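You operate a simulated robot arm through the tools that you are given. There is no shell and no other tool. Be economical: measure what you need, move in short steps, check, and stop when the job is done.

You are at the controls of a simulated two-armed robot. One attempt, no reset.

Task
Dip the tan bar's foot in the blue tank and stand it in pocket three of the green rack.
Fine: wet end down, all the way home; the tank's lid ends shut, the other bars stay dry.
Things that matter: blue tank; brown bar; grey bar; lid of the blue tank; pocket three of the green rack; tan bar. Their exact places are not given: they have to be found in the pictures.

The check looks at the end state, three seconds after you hand in, the way a careful person would. Anything else that was tipped, shoved, dropped, spilled or broken makes it a failure. Lids that push on must go on centred and level and be pressed home; caps that screw on are set level and turned clockwise until they are tight.

Robot
Two 7-joint arms with fingered hands on one trunk, on a base that drives. Base frame: it is fixed to the floor where the robot stands at the start and does not move with it; the origin is under the middle of the robot, x ahead of it, y to its left, z up; the surface under the hand at the start is at about z = 860. Lengths are in mm, angles in rad, forces in N, time in s.
The left shoulder is at the start at [73, 155, 1209], the right one opposite. With the tool pointing down near the work surface each hand reaches from about 420 to 860 mm from the robot's upright axis, wherever it stands, measured 20 degrees to its own side. Places, roughly: blue tank [500, -100, 900]; lid of the blue tank [500, -100, 900]; pocket three of the green rack [500, 200, 900]. Payload 4 kg a hand.
The tool frame of a hand sits at the grasp point between the pads (the TCP): z along the fingers, y along the line on which they close. The tips reach 30 mm beyond it. Largest opening 104 mm; the body of the gripper starts 35 mm behind the TCP. The gripper is a hand of 3 fingers: y runs from the thumb to the fingers, the wrist lies at [-15, -104, -178] in the tool frame, and closing takes about 1.5 s.
Orientation is that of the tool frame in the base frame, as [roll, pitch, yaw] about the fixed x, y, z axes, in that order (R = Rz(yaw) Ry(pitch) Rx(roll)). With the fingers straight down and the wrist toward the robot, the tool's x, y and z point along [0, 1, 0], [1, 0, 0] and [0, 0, -1] of the base frame.

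Tools
- The arms move only by the tool nudge_tool. It takes "left_deltas", "right_deltas" or both (then of equal length, played together; a hand with none holds still); each is a list of rows, each a list of 3 entries, a list of its own where there are three numbers: the shift along the tool's x, y, z in units of 200 mm (1.0 is 200 mm), then the turn, a rotation vector about the tool's x, y, z in units of 90 degrees (1.0 is 90 degrees), then the opening, from 0 (shut) to 1 (fully open). In form: [[[dx, dy, dz], [rx, ry, rz], grip], ...]. A call has 1 to 8 rows; each row is the pose to reach, as a shift and turn from the pose commanded when the call began, along the tool's axes at that moment. A call with a number of a shift or a turn outside -1 to 1 is refused whole. Each row takes 0.2 s and may step no farther than 50 mm and 0.15 rad from the row before; otherwise, or with a gripper value out of range, the whole call is refused. A pose out of reach is approached as far as the arm can. The call stops where the force on the tool passes 90 N (or 10 N more than at its start, if that is more) or the arm is blocked; 0.2 s more then pass. Each finger travels about 153 mm/s and halts on what it meets, pressing with about 22 N; the grip force reading is that of the motor and also rises with nothing between the fingers. The clock runs only during rows and for 0.2 s after the last one: add rows that repeat a pose to give the fingers time. The reply holds the time, the measured pose of the TCP, the force on the tool along the base axes, the opening and the grip force, in the units named above and with some noise, with the torque about the TCP (base axes, N m) and any sound that the robot's microphone picked up, and new pictures: "views" is both (left out), scene, wrist or none (wrist: the cameras of the hands that moved).
- Cameras (640 x 400 px; columns grow to the right, rows downward): "scene" is now at [141.9, 8.7, 1437.7]; the picture's right is [0.09, -1.00, 0.00], its down [-0.58, -0.05, -0.81] and it looks along [0.81, 0.07, -0.58] (base axes); focal length 245 px, centre (320, 200). "left" rides on the left gripper at [-64, -94, -117] in its tool frame; the picture's right is [-0.72, -0.33, 0.61], its down [0.64, -0.65, 0.40] and it looks along [0.27, 0.68, 0.68] (tool axes); focal length 238 px, centre (320, 200). "right" rides on the right gripper at [64, -94, -117] in its tool frame; the picture's right is [-0.72, 0.33, -0.61], its down [-0.64, -0.65, 0.40] and it looks along [-0.27, 0.68, 0.68] (tool axes); focal length 238 px, centre (320, 200).
- slide_trunk(by): slides the trunk up (or, below 0, down) by that many mm; the arms and the scene camera ride with it, the base frame stays. It gives what a move gives, with no picture.
- base_move(legs): drives the robot by 1 to 6 legs, each [ahead, left, turn to the left] in mm, mm and rad, along the robot's own axes; the way and the turn of a leg run together, so that a leg with both is an arc; at most 1500 mm and 3.142 rad a leg. The arms and the cameras ride along, it lands a little off, and it stops where it bumps. It gives what a move gives, and a new picture of the scene camera.
- set_grasp(shape, hand): the hand has 3 fingers and takes this shape, open, in about a second: jaw (thumb against the fingers, like two jaws); tri (thumb and two fingers); tip (a fingertip pinch); poke (one finger out to press); point (the index stretched); flat (the hand flat); cup (the hand cupped); fist (a fist). The gripper value then closes the fingers along that shape, each until it touches; the sizes above hold for jaw. It gives what a move gives, with no picture.
- pan_tilt(pan, tilt): turns the head with the scene camera to pan (to the left, within 1.501 rad either way) and tilt (down, from -0.506 to 1.204), counted from straight ahead of the robot. It gives what a move gives, and a new picture of the scene camera.
- probe_pixels(camera, pixels): for up to 12 pixels [column, row] of the newest picture of that camera ("zoom" is the newest enlarged one), the place [x, y, z] in the base frame of the surface seen there, good to about 2 mm. The clock stands still meanwhile.
- enlarge(camera, box): a new picture of the part [left, top, right, bottom] of that camera's present view, enlarged. The clock stands still meanwhile.
- job_done(): hands the job in; it is judged then, once.

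Go step by step. Measure first, check grasps and placings, and put right what went wrong. The budget is 80 turns and 260 pictures, counting those below and the enlarged ones. Unless the task says otherwise, let go and move clear before handing in, and close with one line.

The tools are called after "Request:" by a JSON object that holds its "name" and its "arguments". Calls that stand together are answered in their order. nudge_tool: Moves the arms, as the interface text tells. Its arguments: {"type":"object","properties":{"left_deltas":{"type":"array","items":{"type":"array"}},"right_deltas":{"type":"array","items":{"type":"array"}},"views":{"type":"string","enum":["both","scene","wrist","none"]}},"required":[]} The other tools are called the same way: slide_trunk (by) slides the trunk up or down; set_grasp (shape, hand) gives the hand a shape; base_move (legs) drives the base; pan_tilt (pan, tilt) turns the head that bears the scene camera; probe_pixels (camera, pixels) gives the place of the surface under pixels of a picture; enlarge (camera, box) takes an enlarged picture of a part of a camera's view; job_done () hands the job in.

At the start:

```text
time_s: 0.0
left_ee_pos: [539.1, 290.5, 1302.0]
left_tool_rot: [-3.139, 0.0, 1.572]
left_ft_force: [1.3, -0.3, -0.2]
left_ft_torque: [-0.01, -0.01, 0.05]
left_gripper_width: 103.7
left_gripper_force: 0.0
left_shape: jaw
right_ee_pos: [592.6, -174.0, 1236.8]
right_tool_rot: [-3.141, -0.001, 1.569]
right_ft_force: [-0.6, -0.1, 0.5]
right_ft_torque: [-0.02, 0.02, 0.0]
right_gripper_width: 103.9
right_gripper_force: 0.1
right_shape: jaw
trunk travel left (down, up): [-625.0, 315.0]
robot x, y, heading: [-3.3, -1.8, -0.0]
head pan, tilt: [0.089, 0.616]
```

scene: 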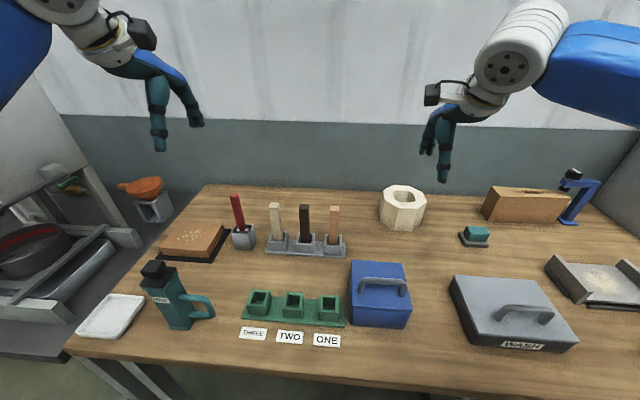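
right: 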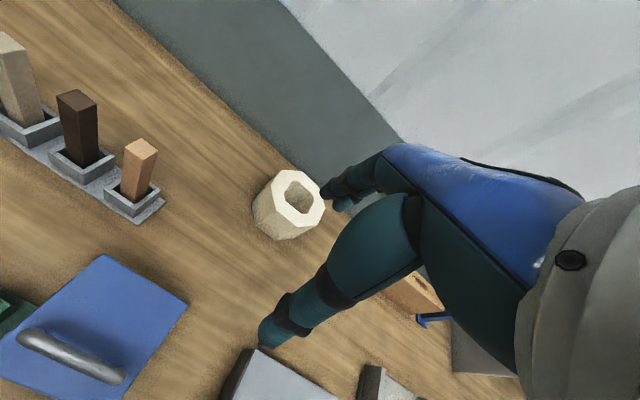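
left: 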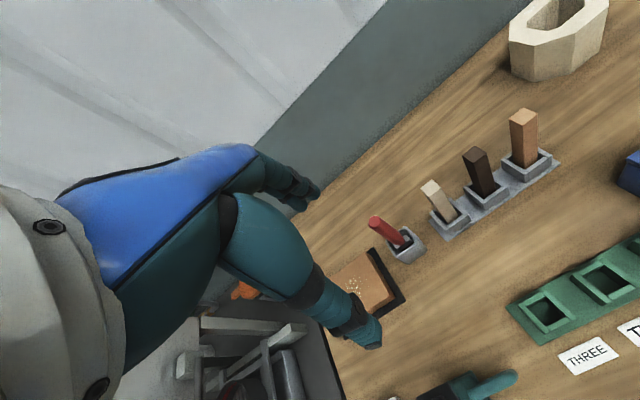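

The scene shows three bars in a grey rack (275,220), (305,225), (334,225), the blue tank with a handled lid at (379,290), and the green rack with labels. I'll enlarge these to tell the bars apart.

Request:
{"name": "enlarge", "arguments": {"camera": "scene", "box": [220, 190, 360, 270]}}

Request:
{"name": "enlarge", "arguments": {"camera": "scene", "box": [230, 250, 430, 360]}}

Request:
{"name": "probe_pixels", "arguments": {"camera": "scene", "pixels": [[352, 264], [402, 264], [408, 310], [352, 308], [380, 279], [362, 284], [403, 285], [380, 300], [380, 340], [334, 208], [305, 207], [275, 206]]}}

```text
4.57 times, centred on (290, 230) of scene
```

zoom: 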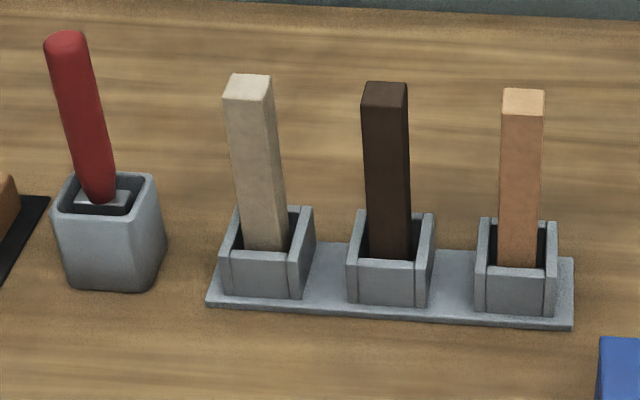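

```text
3.20 times, centred on (330, 305) of scene
```

zoom: 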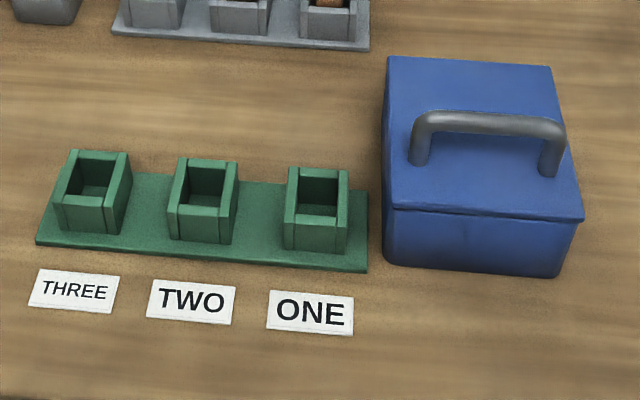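

```text
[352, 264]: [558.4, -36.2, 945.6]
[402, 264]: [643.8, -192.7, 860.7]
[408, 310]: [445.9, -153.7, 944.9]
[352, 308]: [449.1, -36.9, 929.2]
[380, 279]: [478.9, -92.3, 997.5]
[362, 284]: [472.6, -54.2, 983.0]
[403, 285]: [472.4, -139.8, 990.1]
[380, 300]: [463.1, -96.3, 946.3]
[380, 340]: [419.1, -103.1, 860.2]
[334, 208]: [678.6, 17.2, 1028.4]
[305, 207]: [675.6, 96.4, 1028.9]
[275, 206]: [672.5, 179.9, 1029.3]
```

The light bar leftmost is the grey one, the middle is brown, and the right one, with its top at (522,100) in the first zoom, is tan. I'll measure the tank, handle and pockets in the current zoom.

Request:
{"name": "probe_pixels", "arguments": {"camera": "zoom", "pixels": [[392, 62], [548, 70], [392, 200], [580, 214], [415, 155], [550, 165], [425, 118], [490, 118], [555, 124], [490, 128], [480, 240], [480, 212]]}}

Request:
{"name": "probe_pixels", "arguments": {"camera": "zoom", "pixels": [[74, 156], [122, 158], [60, 198], [106, 200], [92, 190], [95, 153], [64, 180], [118, 180], [82, 201], [84, 222], [130, 230], [45, 240]]}}

Request:
{"name": "enlarge", "arguments": {"camera": "scene", "box": [300, 195, 370, 265]}}

```text
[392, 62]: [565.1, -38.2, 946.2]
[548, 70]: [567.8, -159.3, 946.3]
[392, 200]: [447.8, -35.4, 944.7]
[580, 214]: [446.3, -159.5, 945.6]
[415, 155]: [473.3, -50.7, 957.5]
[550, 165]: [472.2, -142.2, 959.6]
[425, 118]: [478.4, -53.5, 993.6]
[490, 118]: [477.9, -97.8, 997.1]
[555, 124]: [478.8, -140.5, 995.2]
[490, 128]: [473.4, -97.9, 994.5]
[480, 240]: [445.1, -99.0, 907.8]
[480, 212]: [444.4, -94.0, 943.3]
```

```text
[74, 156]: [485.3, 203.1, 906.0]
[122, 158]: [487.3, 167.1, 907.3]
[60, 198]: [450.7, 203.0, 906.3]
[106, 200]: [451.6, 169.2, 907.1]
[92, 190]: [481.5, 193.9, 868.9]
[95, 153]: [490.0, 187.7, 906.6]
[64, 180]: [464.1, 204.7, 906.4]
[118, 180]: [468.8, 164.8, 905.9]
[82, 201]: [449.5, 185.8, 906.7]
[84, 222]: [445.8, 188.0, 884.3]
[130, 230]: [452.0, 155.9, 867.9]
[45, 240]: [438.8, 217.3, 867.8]
```

```text
5.71 times, centred on (335, 230) of scene
```

zoom: 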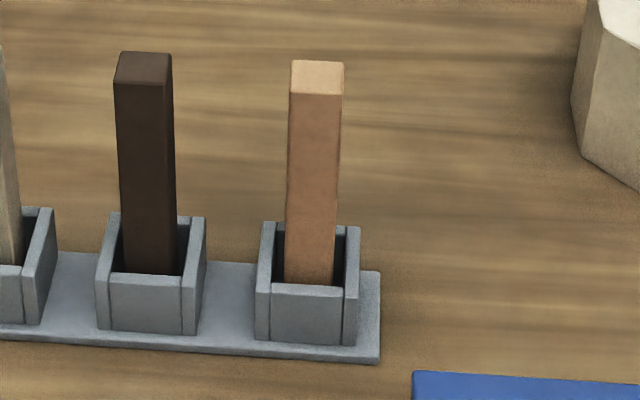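

Request:
{"name": "probe_pixels", "arguments": {"camera": "zoom", "pixels": [[294, 64], [340, 66], [292, 92], [340, 92], [316, 78], [290, 180], [336, 180], [312, 270], [312, 120], [308, 288], [266, 250], [352, 250]]}}

Request:
{"name": "enlarge", "arguments": {"camera": "right", "box": [0, 230, 220, 400]}}

```text
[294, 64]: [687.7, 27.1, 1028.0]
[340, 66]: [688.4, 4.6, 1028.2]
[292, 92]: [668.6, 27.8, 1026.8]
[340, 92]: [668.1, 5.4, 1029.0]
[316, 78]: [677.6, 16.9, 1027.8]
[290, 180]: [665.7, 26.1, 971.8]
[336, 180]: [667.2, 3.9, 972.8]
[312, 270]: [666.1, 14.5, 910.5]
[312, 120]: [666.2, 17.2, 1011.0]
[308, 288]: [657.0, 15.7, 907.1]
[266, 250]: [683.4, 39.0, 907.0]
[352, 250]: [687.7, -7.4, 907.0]
```

```text
2.35 times, centred on (110, 315) of right
```

zoom: 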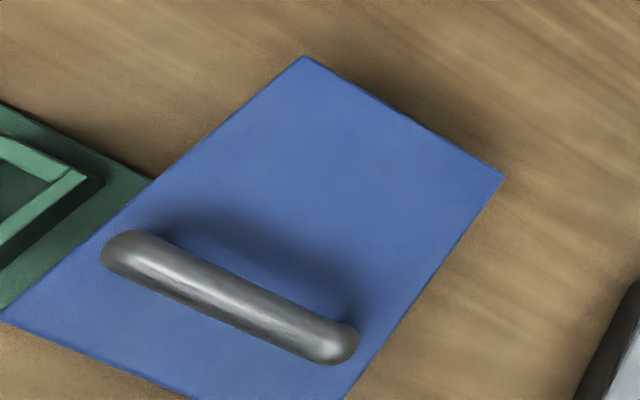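

The tan bar is about 23 mm square, with its top centre at (678,16,1028). The tank lid's handle bar runs along y at x≈475, z≈990, well off-centre towards me, so it's probably hinged at the back (x≈567). I'll bring the right hand above the handle, tilted forward a little.

Request:
{"name": "nudge_tool", "arguments": {"right_deltas": [[[0.077, -0.122, 0.157], [-0.056, 0, 0], 0.6], [[0.154, -0.244, 0.314], [-0.112, 0, 0], 0.6], [[0.231, -0.366, 0.471], [-0.168, 0, 0], 0.6], [[0.308, -0.488, 0.628], [-0.224, 0, 0], 0.6], [[0.385, -0.61, 0.785], [-0.278, 0, 0], 0.6], [[0.385, -0.61, 0.785], [-0.278, 0, 0], 0.6]]}}

```text
time_s: 1.4
left_ee_pos: [538.1, 289.7, 1303.8]
left_tool_rot: [-3.141, 0.001, 1.571]
left_ft_force: [-0.5, -0.1, 0.0]
left_ft_torque: [0.04, -0.01, -0.03]
left_gripper_width: 103.7
left_gripper_force: 0.1
left_shape: jaw
right_ee_pos: [486.4, -107.7, 1104.4]
right_tool_rot: [2.767, -0.002, 1.571]
right_ft_force: [0.1, -0.5, 0.0]
right_ft_torque: [0.01, 0.0, -0.02]
right_gripper_width: 62.5
right_gripper_force: 0.0
right_shape: jaw
right hand out of reach, approached as far as the arm can: row 5, 6
trunk travel left (down, up): [-625.0, 315.0]
robot x, y, heading: [-2.3, -0.9, -0.001]
head pan, tilt: [0.089, 0.616]
```

scene: 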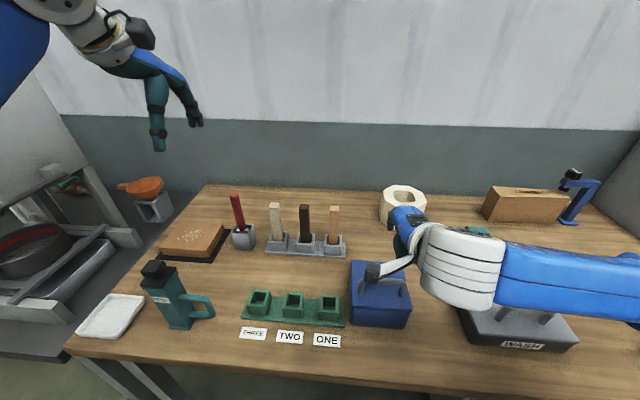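
right: 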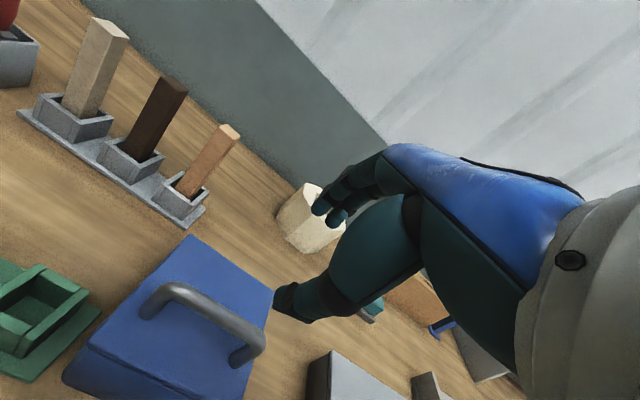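

The handle is too close for the arm (out of reach at rows 5 and 6), so I'll drive back 110 mm. The hand is high enough to clear everything.

Request:
{"name": "base_move", "arguments": {"legs": [[-110, 0, 0]]}}

```text
time_s: 2.6
left_ee_pos: [430.6, 289.8, 1301.8]
left_tool_rot: [-3.138, 0.0, 1.569]
left_ft_force: [-0.7, 0.0, 0.0]
left_ft_torque: [0.03, 0.01, -0.02]
left_gripper_width: 103.9
left_gripper_force: 0.0
left_shape: jaw
right_ee_pos: [380.8, -110.2, 1102.5]
right_tool_rot: [2.77, 0.001, 1.567]
right_ft_force: [-0.5, -0.1, -1.0]
right_ft_torque: [0.03, 0.0, 0.03]
right_gripper_width: 62.7
right_gripper_force: 0.0
right_shape: jaw
trunk travel left (down, up): [-625.0, 315.0]
robot x, y, heading: [-107.8, -0.0, -0.002]
head pan, tilt: [0.089, 0.616]
```

scene: 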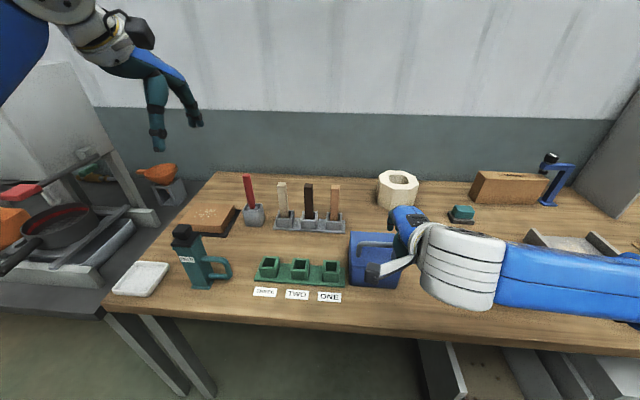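

The robot is now at x≈-108. I'll move the right hand to just above the handle, at (468,-97,1040).

Request:
{"name": "nudge_tool", "arguments": {"right_deltas": [[[0.02, 0.1, 0.15], [0, 0, 0], 0.5], [[0.04, 0.2, 0.3], [0, 0, 0], 0.5], [[0.065, 0.293, 0.447], [0, 0, 0], 0.5], [[0.065, 0.293, 0.447], [0, 0, 0], 0.5]]}}

```text
time_s: 3.6
left_ee_pos: [424.7, 289.1, 1304.3]
left_tool_rot: [3.137, -0.001, 1.569]
left_ft_force: [0.2, 0.1, 0.0]
left_ft_torque: [-0.01, -0.02, -0.02]
left_gripper_width: 103.7
left_gripper_force: 0.1
left_shape: jaw
right_ee_pos: [463.8, -97.2, 1043.2]
right_tool_rot: [2.764, 0.0, 1.566]
right_ft_force: [0.3, 0.1, 0.0]
right_ft_torque: [0.0, 0.03, -0.01]
right_gripper_width: 52.3
right_gripper_force: 0.1
right_shape: jaw
trunk travel left (down, up): [-625.0, 315.0]
robot x, y, heading: [-110.1, 3.1, -0.004]
head pan, tilt: [0.089, 0.616]
```

scene: 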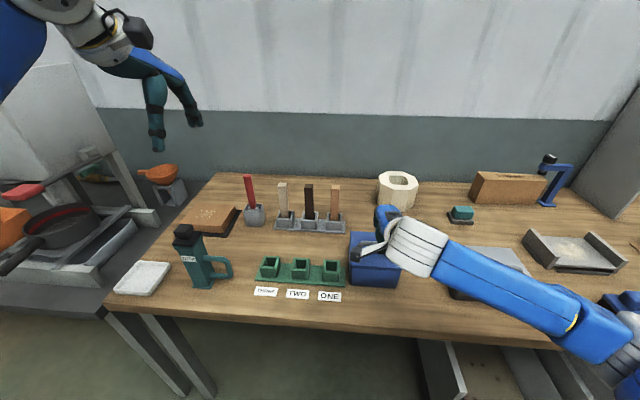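
right: 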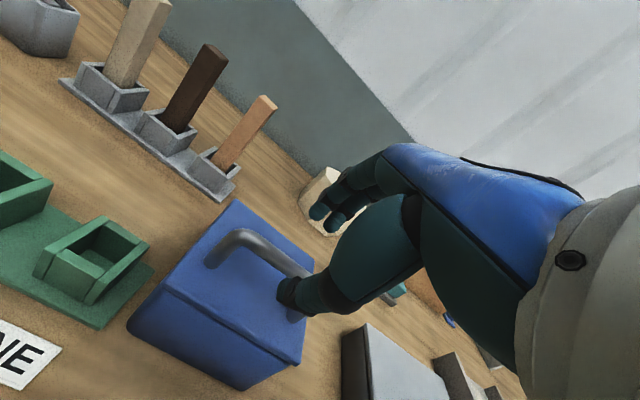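

Request:
{"name": "probe_pixels", "arguments": {"camera": "right", "pixels": [[262, 247], [240, 235], [285, 262], [255, 256], [270, 242], [225, 300], [240, 205]]}}

```text
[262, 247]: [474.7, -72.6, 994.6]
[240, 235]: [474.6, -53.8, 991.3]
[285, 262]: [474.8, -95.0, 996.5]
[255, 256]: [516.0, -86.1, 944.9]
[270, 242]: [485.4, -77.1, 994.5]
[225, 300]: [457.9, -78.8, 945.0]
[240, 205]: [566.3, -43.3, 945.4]
```

The handle's axis is at about x=477, z=989. I'll lower onto it with a narrower opening and then close.

Request:
{"name": "nudge_tool", "arguments": {"right_deltas": [[[0, -0.03, 0.1], [0, 0, 0], 0.38], [[0, -0.03, 0.18], [0, 0, 0], 0.38], [[0, -0.03, 0.257], [0, 0, 0], 0.38], [[0, -0.03, 0.257], [0, 0, 0], 0.38]], "views": "both"}}

```text
time_s: 4.6
left_ee_pos: [424.9, 290.2, 1303.7]
left_tool_rot: [3.139, 0.001, 1.568]
left_ft_force: [0.1, -0.1, -0.2]
left_ft_torque: [0.02, -0.01, 0.01]
left_gripper_width: 103.6
left_gripper_force: 0.0
left_shape: jaw
right_ee_pos: [476.9, -96.0, 994.2]
right_tool_rot: [2.765, 0.0, 1.567]
right_ft_force: [-0.2, 0.3, -0.5]
right_ft_torque: [0.04, -0.02, -0.02]
right_gripper_width: 39.8
right_gripper_force: 0.0
right_shape: jaw
trunk travel left (down, up): [-625.0, 315.0]
robot x, y, heading: [-109.8, 2.1, -0.003]
head pan, tilt: [0.089, 0.616]
```

scene: 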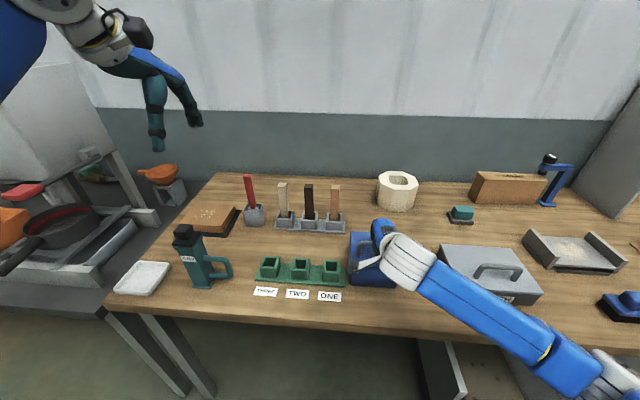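
right: 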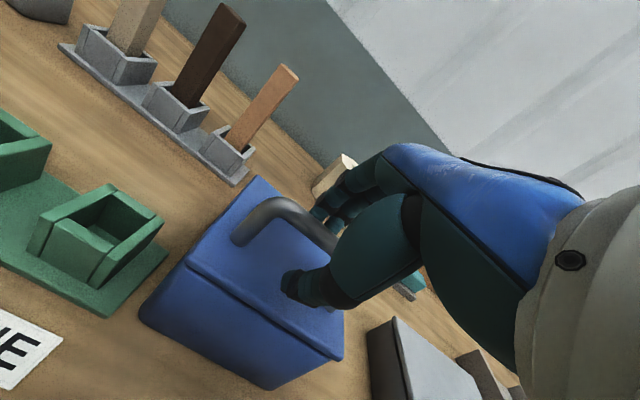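

The hand straddles the handle, so I'll close.

Request:
{"name": "nudge_tool", "arguments": {"right_deltas": [[[0, 0, 0], [0, 0, 0], 0.2], [[0, 0, 0], [0, 0, 0], 0.0], [[0, 0, 0], [0, 0, 0], 0.0], [[0, 0, 0], [0, 0, 0], 0.0]], "views": "none"}}

```text
time_s: 5.6
left_ee_pos: [424.7, 289.0, 1303.6]
left_tool_rot: [3.139, -0.001, 1.569]
left_ft_force: [0.4, 1.0, -0.3]
left_ft_torque: [-0.01, -0.01, -0.01]
left_gripper_width: 103.8
left_gripper_force: 0.0
left_shape: jaw
right_ee_pos: [475.8, -96.1, 992.0]
right_tool_rot: [2.767, -0.001, 1.567]
right_ft_force: [-1.2, 0.4, -3.5]
right_ft_torque: [0.0, 0.01, -0.04]
right_gripper_width: 0.0
right_gripper_force: 22.5
right_shape: jaw
trunk travel left (down, up): [-625.0, 315.0]
robot x, y, heading: [-110.0, -2.7, -0.001]
head pan, tilt: [0.089, 0.616]
```

The width reads 0 with 22 N, so the fingers may have shut over or under the handle. I'll look.

Request:
{"name": "enlarge", "arguments": {"camera": "right", "box": [160, 130, 440, 330]}}

Request:
{"name": "enlarge", "arguments": {"camera": "scene", "box": [330, 200, 450, 300]}}

```text
2.00 times, centred on (300, 230) of right
```

zoom: 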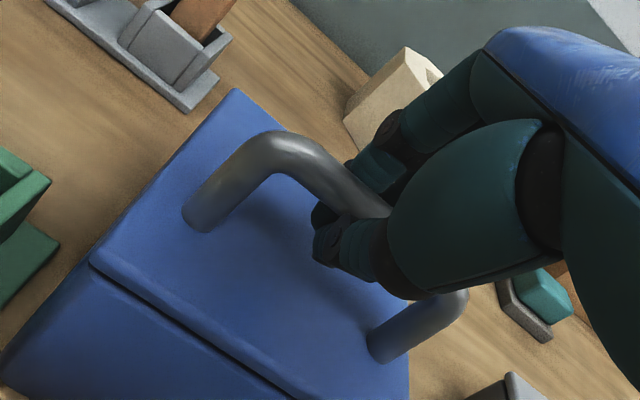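

```text
4.00 times, centred on (390, 250) of scene
```

zoom: 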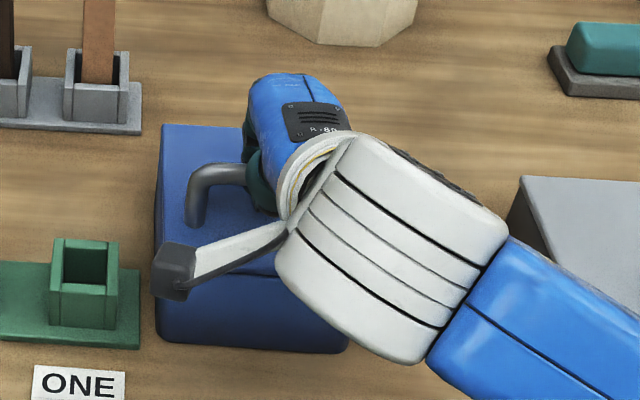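

The enlarged picture shows the fingertips wrapped under the handle, so it is caged. I'll lift a little (10°) along the supposed hinge arc to test.

Request:
{"name": "nudge_tool", "arguments": {"right_deltas": [[[0, 0.036, -0.027], [0.055, 0, 0], 0.0], [[0, 0.072, -0.053], [0.111, 0, 0], 0.0], [[0, 0.072, -0.053], [0.111, 0, 0], 0.0]]}}

```text
time_s: 6.4
left_ee_pos: [425.8, 289.2, 1303.3]
left_tool_rot: [3.139, 0.0, 1.57]
left_ft_force: [-0.1, -0.3, 0.7]
left_ft_torque: [0.03, -0.02, -0.01]
left_gripper_width: 103.5
left_gripper_force: 0.0
left_shape: jaw
right_ee_pos: [485.7, -97.0, 1008.5]
right_tool_rot: [2.94, 0.001, 1.566]
right_ft_force: [-0.5, -0.4, -2.0]
right_ft_torque: [0.01, 0.0, -0.06]
right_gripper_width: 0.3
right_gripper_force: 22.5
right_shape: jaw
trunk travel left (down, up): [-625.0, 315.0]
robot x, y, heading: [-107.1, 2.9, -0.009]
head pan, tilt: [0.089, 0.616]
```

scene: 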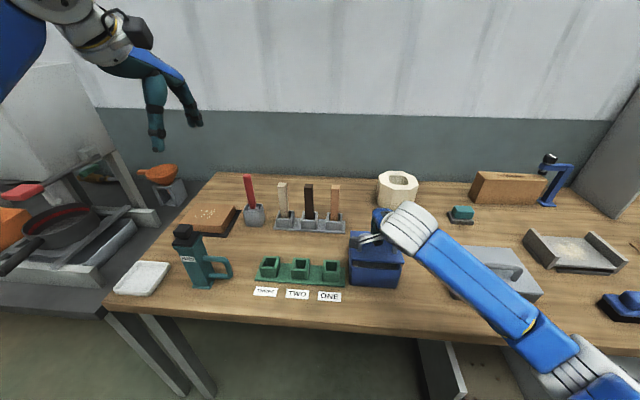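
right: 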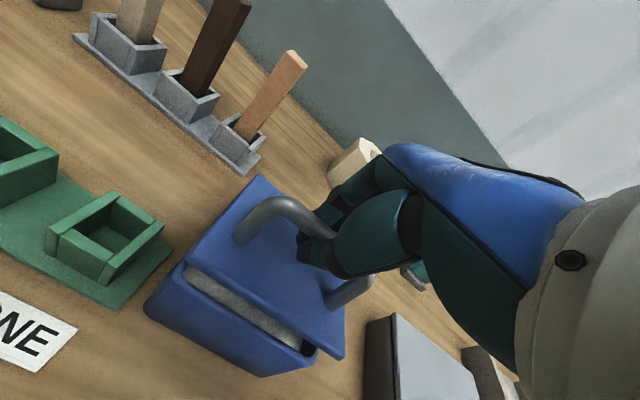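

The lid is hinged at the back, since the front gap is opening, and the force is small. I'll carry on along the arc to about 40°.

Request:
{"name": "nudge_tool", "arguments": {"right_deltas": [[[0, 0.034, -0.028], [0.04, 0, 0], 0.0], [[0, 0.071, -0.053], [0.08, 0, 0], 0.0], [[0, 0.11, -0.075], [0.12, 0, 0], 0.0], [[0, 0.15, -0.093], [0.16, 0, 0], 0.0], [[0, 0.193, -0.108], [0.2, 0, 0], 0.0], [[0, 0.236, -0.119], [0.23, 0, 0], 0.0]]}}

```text
time_s: 7.8
left_ee_pos: [423.8, 289.4, 1304.0]
left_tool_rot: [3.138, -0.001, 1.569]
left_ft_force: [0.1, 0.9, -0.6]
left_ft_torque: [0.01, 0.04, 0.03]
left_gripper_width: 103.6
left_gripper_force: 0.0
left_shape: jaw
right_ee_pos: [527.9, -96.1, 1041.7]
right_tool_rot: [-2.983, -0.001, 1.567]
right_ft_force: [-3.1, -0.7, -0.3]
right_ft_torque: [0.0, 0.04, -0.03]
right_gripper_width: 0.2
right_gripper_force: 21.7
right_shape: jaw
trunk travel left (down, up): [-625.0, 315.0]
robot x, y, heading: [-108.8, 2.8, -0.004]
head pan, tilt: [0.089, 0.616]
```

scene: 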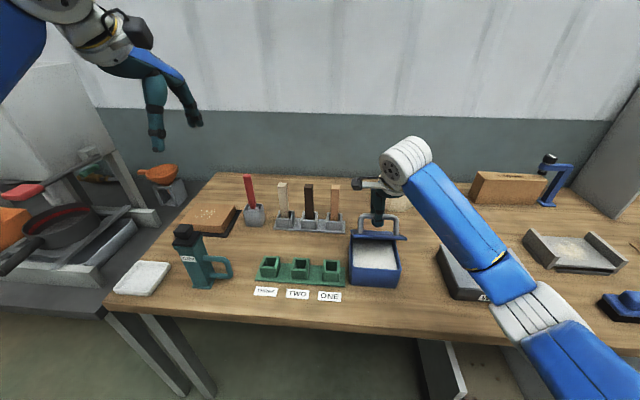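
right: 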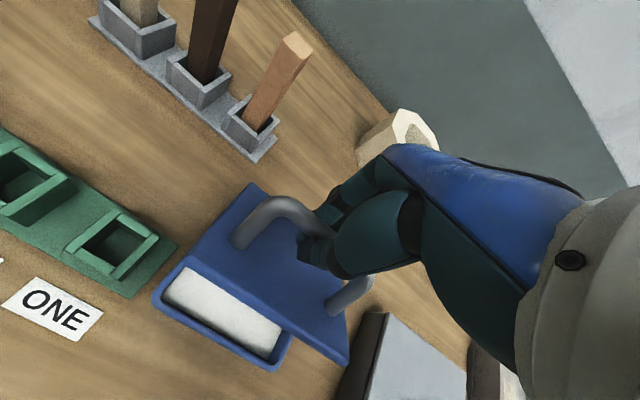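

The tank is opening, with pale liquid visible at (375,255). I'll continue the arc to about 80°.

Request:
{"name": "nudge_tool", "arguments": {"right_deltas": [[[0, 0.038, -0.022], [0.025, 0, 0], 0.0], [[0, 0.079, -0.041], [0.05, 0, 0], 0.0], [[0, 0.12, -0.055], [0.075, 0, 0], 0.0], [[0, 0.163, -0.067], [0.1, 0, 0], 0.0], [[0, 0.207, -0.074], [0.125, 0, 0], 0.0], [[0, 0.252, -0.078], [0.15, 0, 0], 0.0], [[0, 0.297, -0.077], [0.17, 0, 0], 0.0], [[0, 0.34, -0.074], [0.19, 0, 0], 0.0]]}}

```text
time_s: 9.6
left_ee_pos: [424.3, 290.3, 1304.7]
left_tool_rot: [3.138, 0.001, 1.567]
left_ft_force: [0.1, 0.2, 0.2]
left_ft_torque: [0.02, -0.02, -0.03]
left_gripper_width: 103.7
left_gripper_force: 0.1
left_shape: jaw
right_ee_pos: [596.7, -96.4, 1045.1]
right_tool_rot: [-2.684, -0.001, 1.565]
right_ft_force: [-2.6, -1.4, 1.5]
right_ft_torque: [0.02, -0.01, -0.01]
right_gripper_width: 0.0
right_gripper_force: 21.9
right_shape: jaw
trunk travel left (down, up): [-625.0, 315.0]
robot x, y, heading: [-108.2, 0.9, -0.003]
head pan, tilt: [0.089, 0.616]
```

scene: 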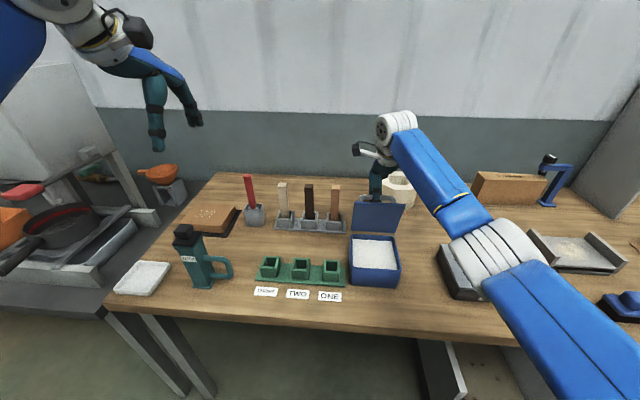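
right: 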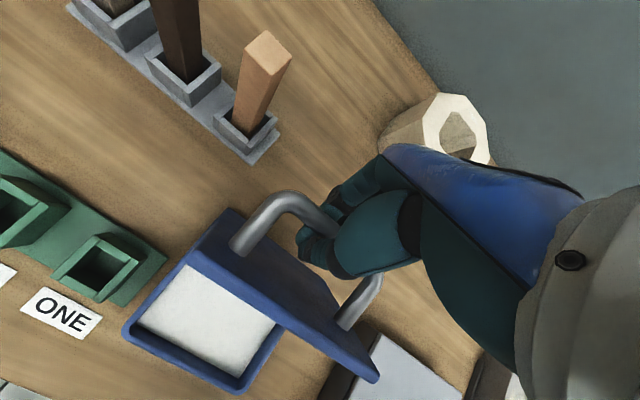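

The lid is at about 80°. Before going further I'll measure the octagonal pot near the hand and look at the tank opening.

Request:
{"name": "probe_pixels", "arguments": {"camera": "right", "pixels": [[405, 120], [440, 98], [400, 140], [485, 140], [225, 215], [375, 378], [215, 320], [180, 300], [130, 325], [240, 385], [275, 330]]}}

Request:
{"name": "probe_pixels", "arguments": {"camera": "scene", "pixels": [[385, 178], [402, 174], [354, 205], [404, 208], [353, 236], [396, 238], [375, 250], [352, 268], [399, 270], [335, 187]]}}

```text
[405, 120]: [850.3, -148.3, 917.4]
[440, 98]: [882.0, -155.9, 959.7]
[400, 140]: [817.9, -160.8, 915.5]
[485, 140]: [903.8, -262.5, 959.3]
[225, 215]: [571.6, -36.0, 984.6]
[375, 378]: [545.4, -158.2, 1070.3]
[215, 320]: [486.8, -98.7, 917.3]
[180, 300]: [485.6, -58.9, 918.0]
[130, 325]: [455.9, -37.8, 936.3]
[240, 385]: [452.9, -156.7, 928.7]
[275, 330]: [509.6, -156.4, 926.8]
```

```text
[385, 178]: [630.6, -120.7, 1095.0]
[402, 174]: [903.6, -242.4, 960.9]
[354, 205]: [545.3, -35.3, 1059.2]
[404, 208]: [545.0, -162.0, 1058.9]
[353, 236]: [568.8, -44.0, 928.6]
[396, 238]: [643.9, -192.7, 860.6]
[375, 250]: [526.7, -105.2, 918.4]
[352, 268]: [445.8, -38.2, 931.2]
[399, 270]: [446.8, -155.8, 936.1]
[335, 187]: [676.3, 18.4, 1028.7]
```

The pot is far away (x>815), and the liquid surface is at z≈918. I'll continue the lid past vertical to see whether it rests there.

Request:
{"name": "nudge_tool", "arguments": {"right_deltas": [[[0, 0.045, -0.005], [0.03, 0, 0], 0.0], [[0, 0.089, -0.007], [0.06, 0, 0], 0.0], [[0, 0.133, -0.004], [0.085, 0, 0], 0.0], [[0, 0.177, 0.002], [0.11, 0, 0], 0.0], [[0, 0.22, 0.012], [0.12, 0, 0], 0.0]]}}

```text
time_s: 10.8
left_ee_pos: [424.7, 290.5, 1303.3]
left_tool_rot: [3.138, 0.002, 1.568]
left_ft_force: [-0.1, 0.6, 0.6]
left_ft_torque: [-0.03, 0.02, 0.0]
left_gripper_width: 103.7
left_gripper_force: 0.0
left_shape: jaw
right_ee_pos: [598.2, -107.5, 1024.0]
right_tool_rot: [-2.507, 0.0, 1.568]
right_ft_force: [1.1, -0.4, 0.8]
right_ft_torque: [0.01, 0.01, 0.02]
right_gripper_width: 0.0
right_gripper_force: 21.9
right_shape: jaw
right hand out of reach, approached as far as the arm can: row 3, 4, 5
trunk travel left (down, up): [-625.0, 315.0]
robot x, y, heading: [-108.5, -0.8, -0.002]
head pan, tilt: [0.089, 0.616]
```

scene: 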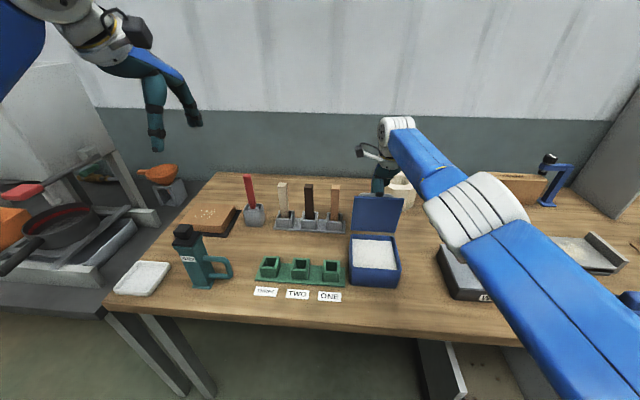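
right: 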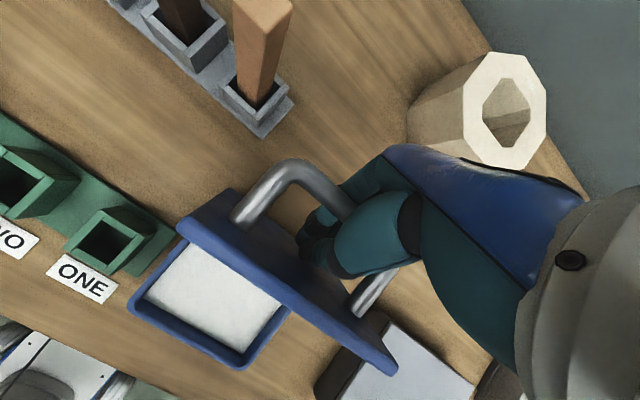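

The reach limit came from tilting the wrist too far back. I'll untilt it while moving the handle on towards x≈628.

Request:
{"name": "nudge_tool", "arguments": {"right_deltas": [[[0.013, 0.0, -0.03], [-0.06, 0, 0], 0.0], [[0.026, 0.02, -0.06], [-0.12, 0, 0], 0.0], [[0.04, 0.05, -0.09], [-0.18, 0, 0], 0.0], [[0.052, 0.08, -0.105], [-0.22, 0, 0], 0.0], [[0.052, 0.109, -0.105], [-0.22, 0, 0], 0.0]]}}

```text
time_s: 12.0
left_ee_pos: [425.5, 288.7, 1304.6]
left_tool_rot: [3.139, 0.001, 1.569]
left_ft_force: [0.7, -0.6, -0.3]
left_ft_torque: [-0.04, 0.01, -0.03]
left_gripper_width: 103.8
left_gripper_force: 0.0
left_shape: jaw
right_ee_pos: [625.2, -97.1, 1027.7]
right_tool_rot: [-2.843, -0.001, 1.568]
right_ft_force: [-1.9, 0.3, 0.1]
right_ft_torque: [0.03, 0.0, -0.03]
right_gripper_width: 0.1
right_gripper_force: 22.1
right_shape: jaw
trunk travel left (down, up): [-625.0, 315.0]
robot x, y, heading: [-113.2, -0.5, -0.001]
head pan, tilt: [0.089, 0.616]
```

scene: 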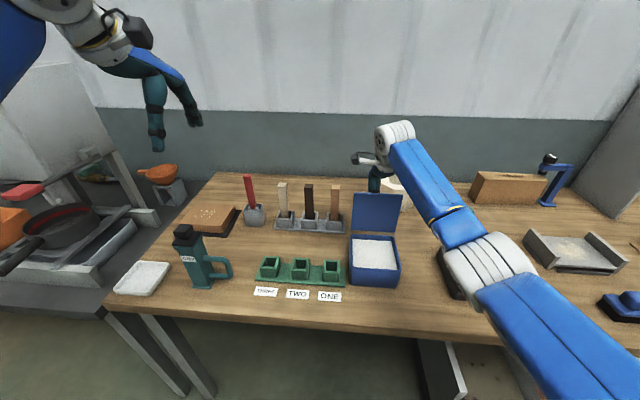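
right: 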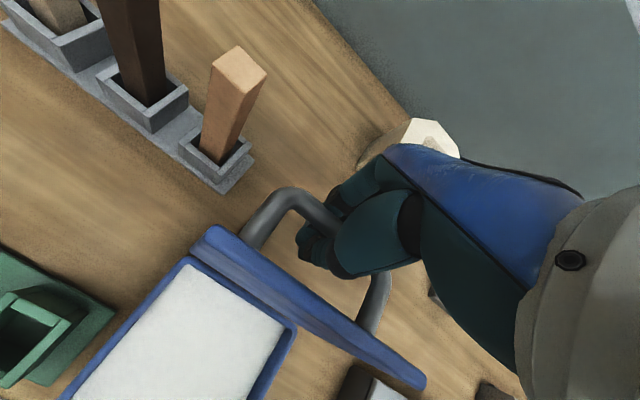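

Request:
{"name": "probe_pixels", "arguments": {"camera": "scene", "pixels": [[357, 195], [400, 198], [357, 228], [398, 231], [378, 215]]}}

Request:
{"name": "probe_pixels", "arguments": {"camera": "right", "pixels": [[215, 232], [290, 290], [415, 380], [260, 270], [330, 320], [285, 195]]}}

```text
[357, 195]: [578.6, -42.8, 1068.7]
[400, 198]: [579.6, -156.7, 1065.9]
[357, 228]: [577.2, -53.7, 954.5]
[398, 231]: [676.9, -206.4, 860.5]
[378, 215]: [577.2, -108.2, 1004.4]
```

```text
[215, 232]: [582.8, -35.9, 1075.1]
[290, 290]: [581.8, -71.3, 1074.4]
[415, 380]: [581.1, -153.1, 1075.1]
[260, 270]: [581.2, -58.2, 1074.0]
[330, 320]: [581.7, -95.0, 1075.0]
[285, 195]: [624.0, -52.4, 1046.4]
```

The lid is now just about vertical (inner face at x≈577 over its height). I'll go about 15° further, watching the force.

Request:
{"name": "nudge_tool", "arguments": {"right_deltas": [[[0, 0.05, 0.01], [0, 0, 0], 0.0], [[0, 0.09, 0.025], [0.02, 0, 0], 0.0], [[0, 0.133, 0.043], [0.03, 0, 0], 0.0]]}}

```text
time_s: 12.8
left_ee_pos: [422.0, 290.6, 1306.1]
left_tool_rot: [3.136, 0.002, 1.57]
left_ft_force: [0.3, 0.0, 1.0]
left_ft_torque: [-0.01, -0.03, 0.0]
left_gripper_width: 103.9
left_gripper_force: 0.1
left_shape: jaw
right_ee_pos: [647.3, -97.5, 1013.7]
right_tool_rot: [-2.797, -0.001, 1.567]
right_ft_force: [-3.1, -0.5, 0.3]
right_ft_torque: [0.01, -0.03, -0.02]
right_gripper_width: 0.0
right_gripper_force: 21.8
right_shape: jaw
trunk travel left (down, up): [-625.0, 315.0]
robot x, y, heading: [-108.6, -4.5, -0.006]
head pan, tilt: [0.089, 0.616]
```

scene: 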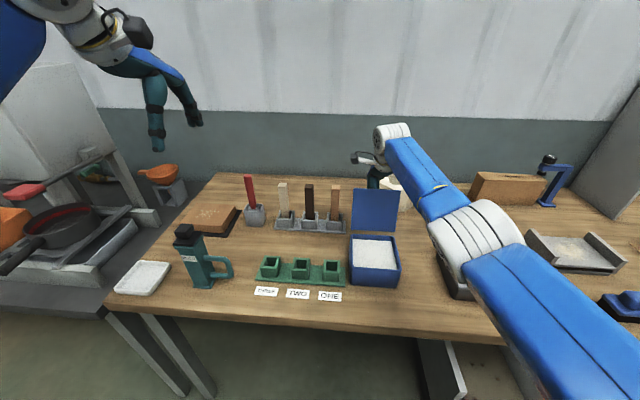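
right: 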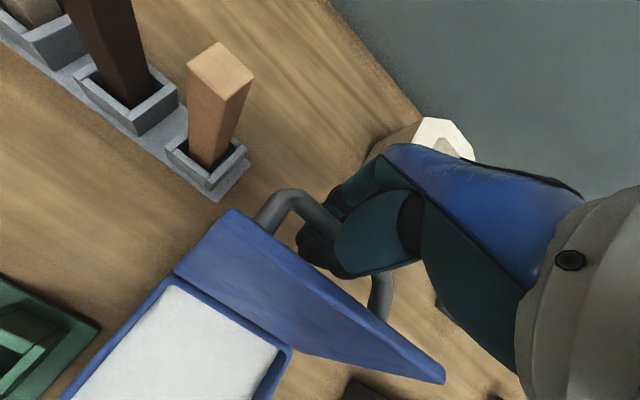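

There's no stop yet at about 105°, and the force readings of about 3 N look like hinge friction, so the lid should stay put. I'll open the fingers a little and see.

Request:
{"name": "nudge_tool", "arguments": {"right_deltas": [[[0, 0, 0], [0, 0, 0], 0.1], [[0, 0, 0], [0, 0, 0], 0.2], [[0, 0, 0], [0, 0, 0], 0.3], [[0, 0, 0], [0, 0, 0], 0.38], [[0, 0, 0], [0, 0, 0], 0.38]]}}

```text
time_s: 14.0
left_ee_pos: [424.9, 289.6, 1303.7]
left_tool_rot: [3.139, 0.0, 1.569]
left_ft_force: [0.8, -1.2, 0.5]
left_ft_torque: [-0.03, -0.03, 0.0]
left_gripper_width: 103.6
left_gripper_force: 0.1
left_shape: jaw
right_ee_pos: [650.6, -97.8, 1011.1]
right_tool_rot: [-2.792, 0.001, 1.568]
right_ft_force: [1.5, -0.6, -0.8]
right_ft_torque: [-0.01, 0.02, 0.01]
right_gripper_width: 38.7
right_gripper_force: 0.1
right_shape: jaw
trunk travel left (down, up): [-625.0, 315.0]
robot x, y, heading: [-109.7, -5.3, -0.0]
head pan, tilt: [0.089, 0.616]
```

scene: 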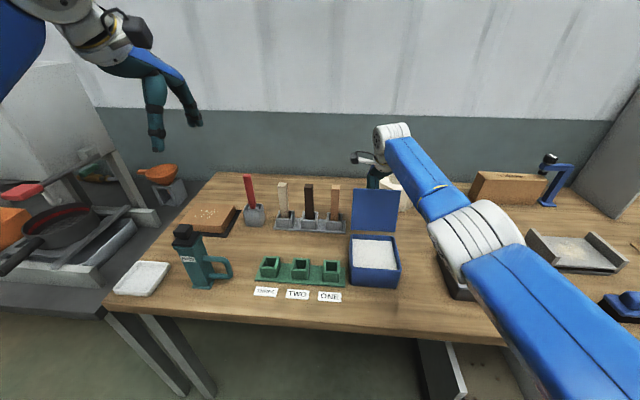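
right: 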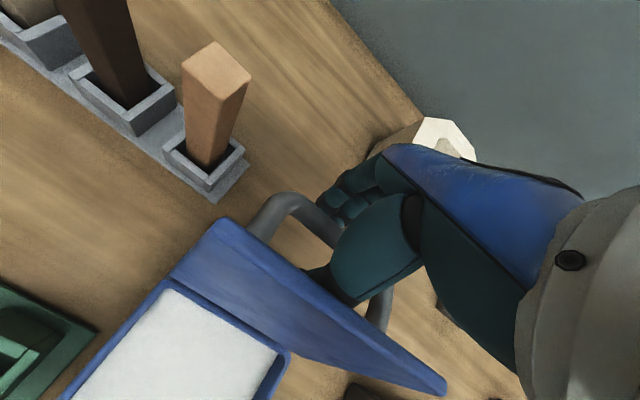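

The lid didn't move when the fingers opened. I'll pull the hand up along its own axis.

Request:
{"name": "nudge_tool", "arguments": {"right_deltas": [[[0, 0.0, -0.07], [0, 0, 0], 0.4], [[0, 0.0, -0.15], [0, 0, 0], 0.42], [[0, 0.0, -0.25], [0, 0, 0], 0.42], [[0, 0.0, -0.35], [0, 0, 0], 0.42]]}}

```text
time_s: 15.0
left_ee_pos: [424.7, 290.2, 1305.1]
left_tool_rot: [3.136, 0.002, 1.568]
left_ft_force: [-0.4, -1.2, 0.1]
left_ft_torque: [-0.03, 0.01, -0.01]
left_gripper_width: 103.7
left_gripper_force: 0.0
left_shape: jaw
right_ee_pos: [655.3, -102.2, 1067.0]
right_tool_rot: [-2.794, 0.001, 1.567]
right_ft_force: [1.8, -0.7, 0.4]
right_ft_torque: [-0.02, 0.02, 0.03]
right_gripper_width: 42.4
right_gripper_force: 0.1
right_shape: jaw
right hand out of reach, approached as far as the arm can: row 2, 3, 4
trunk travel left (down, up): [-625.0, 315.0]
robot x, y, heading: [-107.4, -1.4, -0.006]
head pan, tilt: [0.089, 0.616]
```

scene: 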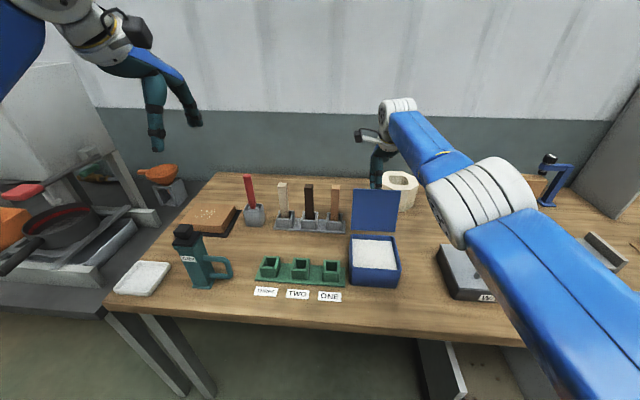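
right: 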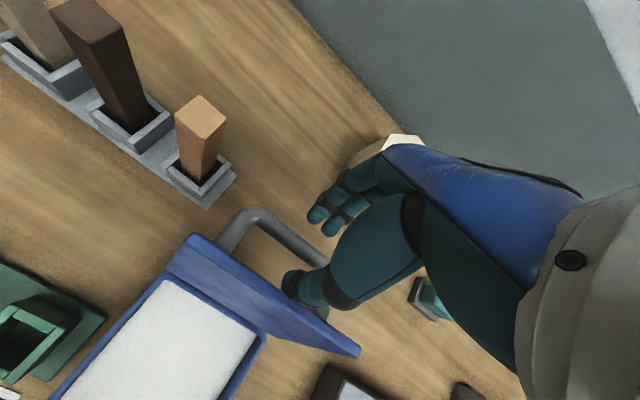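

The hand is near its reach limit because of the tilt, with the thumb close to the lid's edge. I'll straighten the hand while rising.

Request:
{"name": "nudge_tool", "arguments": {"right_deltas": [[[0, 0.015, -0.04], [-0.08, 0, 0], 0.42], [[0, 0.0, -0.1], [-0.15, 0, 0], 0.42], [[0, -0.04, -0.2], [-0.22, 0, 0], 0.42], [[0, -0.1, -0.36], [-0.22, 0, 0], 0.42], [[0, -0.18, -0.55], [-0.22, 0, 0], 0.42]]}}

```text
time_s: 16.2
left_ee_pos: [422.9, 289.9, 1303.9]
left_tool_rot: [3.138, 0.003, 1.569]
left_ft_force: [0.6, 0.3, 0.1]
left_ft_torque: [0.01, -0.04, 0.01]
left_gripper_width: 103.9
left_gripper_force: 0.0
left_shape: jaw
right_ee_pos: [657.0, -102.4, 1183.6]
right_tool_rot: [-3.139, 0.001, 1.568]
right_ft_force: [0.1, -0.9, 0.1]
right_ft_torque: [-0.02, -0.05, 0.01]
right_gripper_width: 43.5
right_gripper_force: 0.0
right_shape: jaw
trunk travel left (down, up): [-625.0, 315.0]
robot x, y, heading: [-109.3, 0.9, 0.001]
head pan, tilt: [0.089, 0.616]
```

scene: 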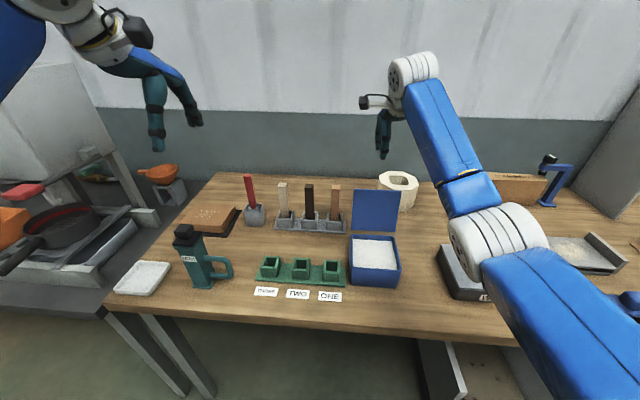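
right: 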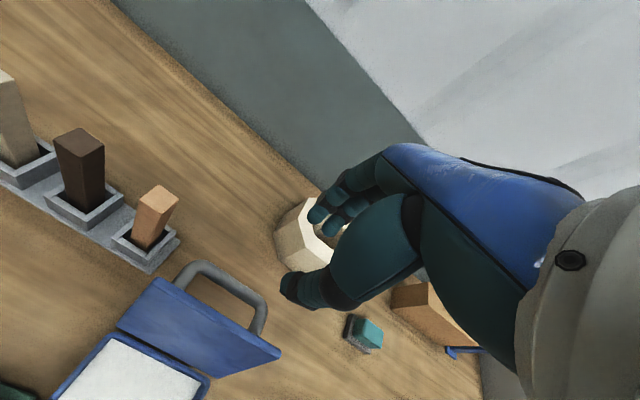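

The lid stays open by itself. I'll move the right hand aside and bring the left hand towards the tan bar.

Request:
{"name": "nudge_tool", "arguments": {"right_deltas": [[[-0.12, 0, -0.03], [0, 0, 0], 0.42], [[-0.24, 0, -0.06], [0, 0, 0], 0.42], [[-0.36, 0, -0.09], [0, 0, 0], 0.42], [[-0.48, 0, -0.12], [0, 0, 0], 0.42], [[-0.6, 0, -0.15], [0, 0, 0], 0.42], [[-0.72, 0, -0.18], [0, 0, 0], 0.42], [[-0.84, 0, -0.21], [0, 0, 0], 0.42], [[-0.95, 0, -0.24], [0, 0, 0], 0.42]], "left_deltas": [[[-0.119, 0.1125, 0.0625], [0, 0, 0], 0.7], [[-0.238, 0.225, 0.125], [0, 0, 0], 0.7], [[-0.356, 0.3375, 0.1875], [0, 0, 0], 0.7], [[-0.475, 0.45, 0.25], [0, 0, 0], 0.7], [[-0.594, 0.5625, 0.3125], [0, 0, 0], 0.7], [[-0.713, 0.675, 0.375], [0, 0, 0], 0.7], [[-0.831, 0.7875, 0.4375], [0, 0, 0], 0.7], [[-0.95, 0.9, 0.5], [0, 0, 0], 0.7]]}}

```text
time_s: 18.0
left_ee_pos: [605.6, 95.9, 1204.2]
left_tool_rot: [3.14, -0.004, 1.568]
left_ft_force: [1.4, 0.2, -0.5]
left_ft_torque: [-0.03, 0.02, -0.02]
left_gripper_width: 73.2
left_gripper_force: 0.0
left_shape: jaw
right_ee_pos: [658.1, -297.1, 1228.5]
right_tool_rot: [-3.138, -0.004, 1.568]
right_ft_force: [0.8, 0.2, -0.1]
right_ft_torque: [0.04, -0.03, -0.01]
right_gripper_width: 43.2
right_gripper_force: 0.0
right_shape: jaw
trunk travel left (down, up): [-625.0, 315.0]
robot x, y, heading: [-111.5, 0.1, -0.0]
head pan, tilt: [0.089, 0.616]
```

scene: 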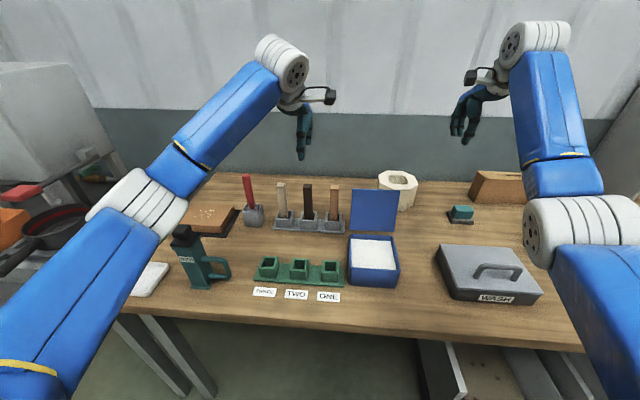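
right: 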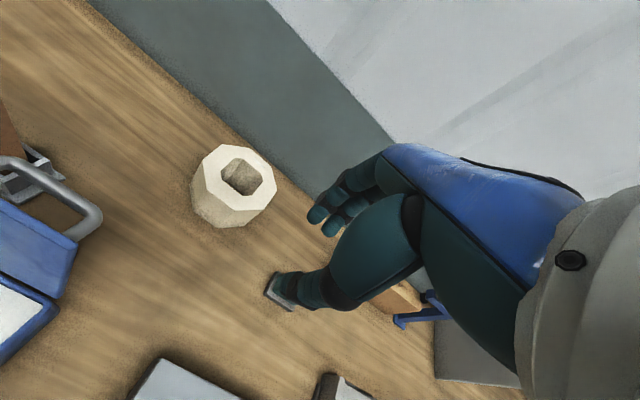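
left: 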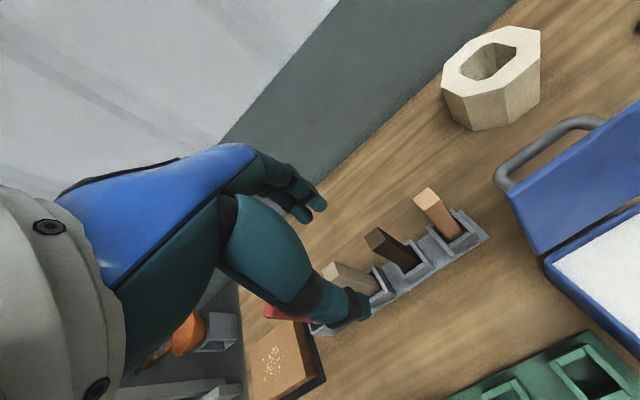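

Both arms are clear. I'll bring the left hand above the tan bar, to (678,16,1085).

Request:
{"name": "nudge_tool", "arguments": {"left_deltas": [[[-0.08, 0.072, 0.12], [0, 0, 0], 0.7], [[-0.16, 0.145, 0.24], [0, 0, 0], 0.7], [[-0.24, 0.217, 0.36], [0, 0, 0], 0.7], [[-0.32, 0.29, 0.48], [0, 0, 0], 0.7], [[-0.398, 0.362, 0.595], [0, 0, 0], 0.7], [[-0.398, 0.362, 0.595], [0, 0, 0], 0.7]]}}

```text
time_s: 19.4
left_ee_pos: [676.8, 18.6, 1086.0]
left_tool_rot: [3.138, -0.002, 1.567]
left_ft_force: [0.8, 0.0, -0.3]
left_ft_torque: [0.01, -0.02, 0.0]
left_gripper_width: 73.2
left_gripper_force: 0.0
left_shape: jaw
right_ee_pos: [656.7, -295.0, 1230.3]
right_tool_rot: [-3.139, -0.003, 1.569]
right_ft_force: [-0.4, -0.8, 0.0]
right_ft_torque: [-0.01, -0.01, 0.01]
right_gripper_width: 43.6
right_gripper_force: 0.0
right_shape: jaw
trunk travel left (down, up): [-625.0, 315.0]
robot x, y, heading: [-108.3, 1.7, 0.002]
head pan, tilt: [0.089, 0.616]
```

scene: 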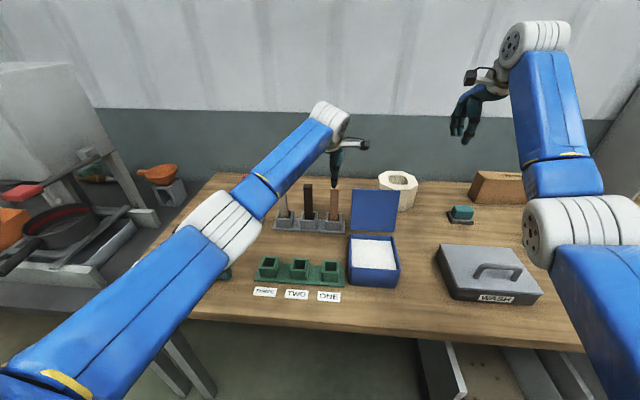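
left: 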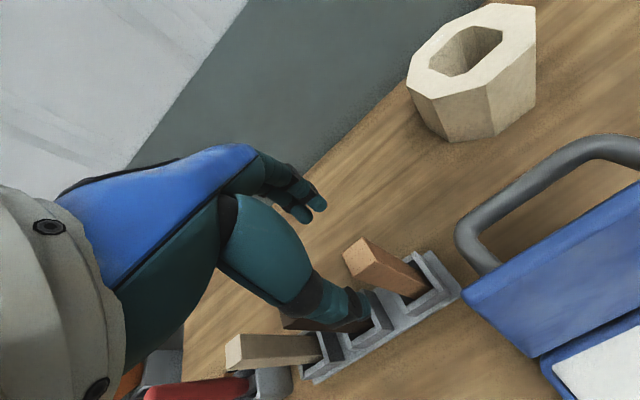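

Request:
{"name": "probe_pixels", "arguments": {"camera": "left", "pixels": [[345, 250], [362, 240], [360, 258], [384, 262], [363, 252], [405, 283]]}}

Request:
{"name": "enlarge", "arguments": {"camera": "left", "box": [240, 180, 480, 340]}}

```text
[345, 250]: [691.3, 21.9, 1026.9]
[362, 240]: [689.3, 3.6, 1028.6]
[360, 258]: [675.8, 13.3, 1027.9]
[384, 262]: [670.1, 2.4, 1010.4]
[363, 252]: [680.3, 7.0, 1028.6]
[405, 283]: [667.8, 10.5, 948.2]
```

```text
2.50 times, centred on (360, 260) of left
```

zoom: 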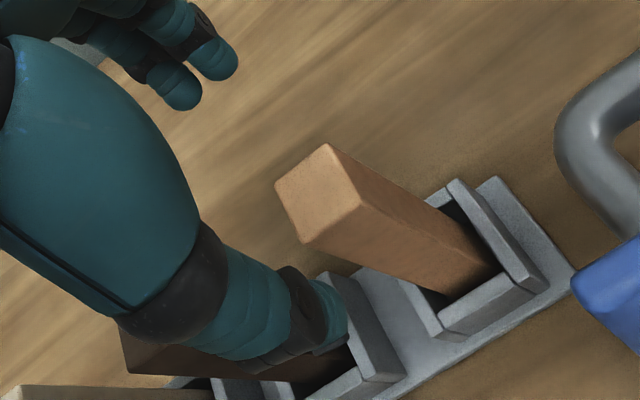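

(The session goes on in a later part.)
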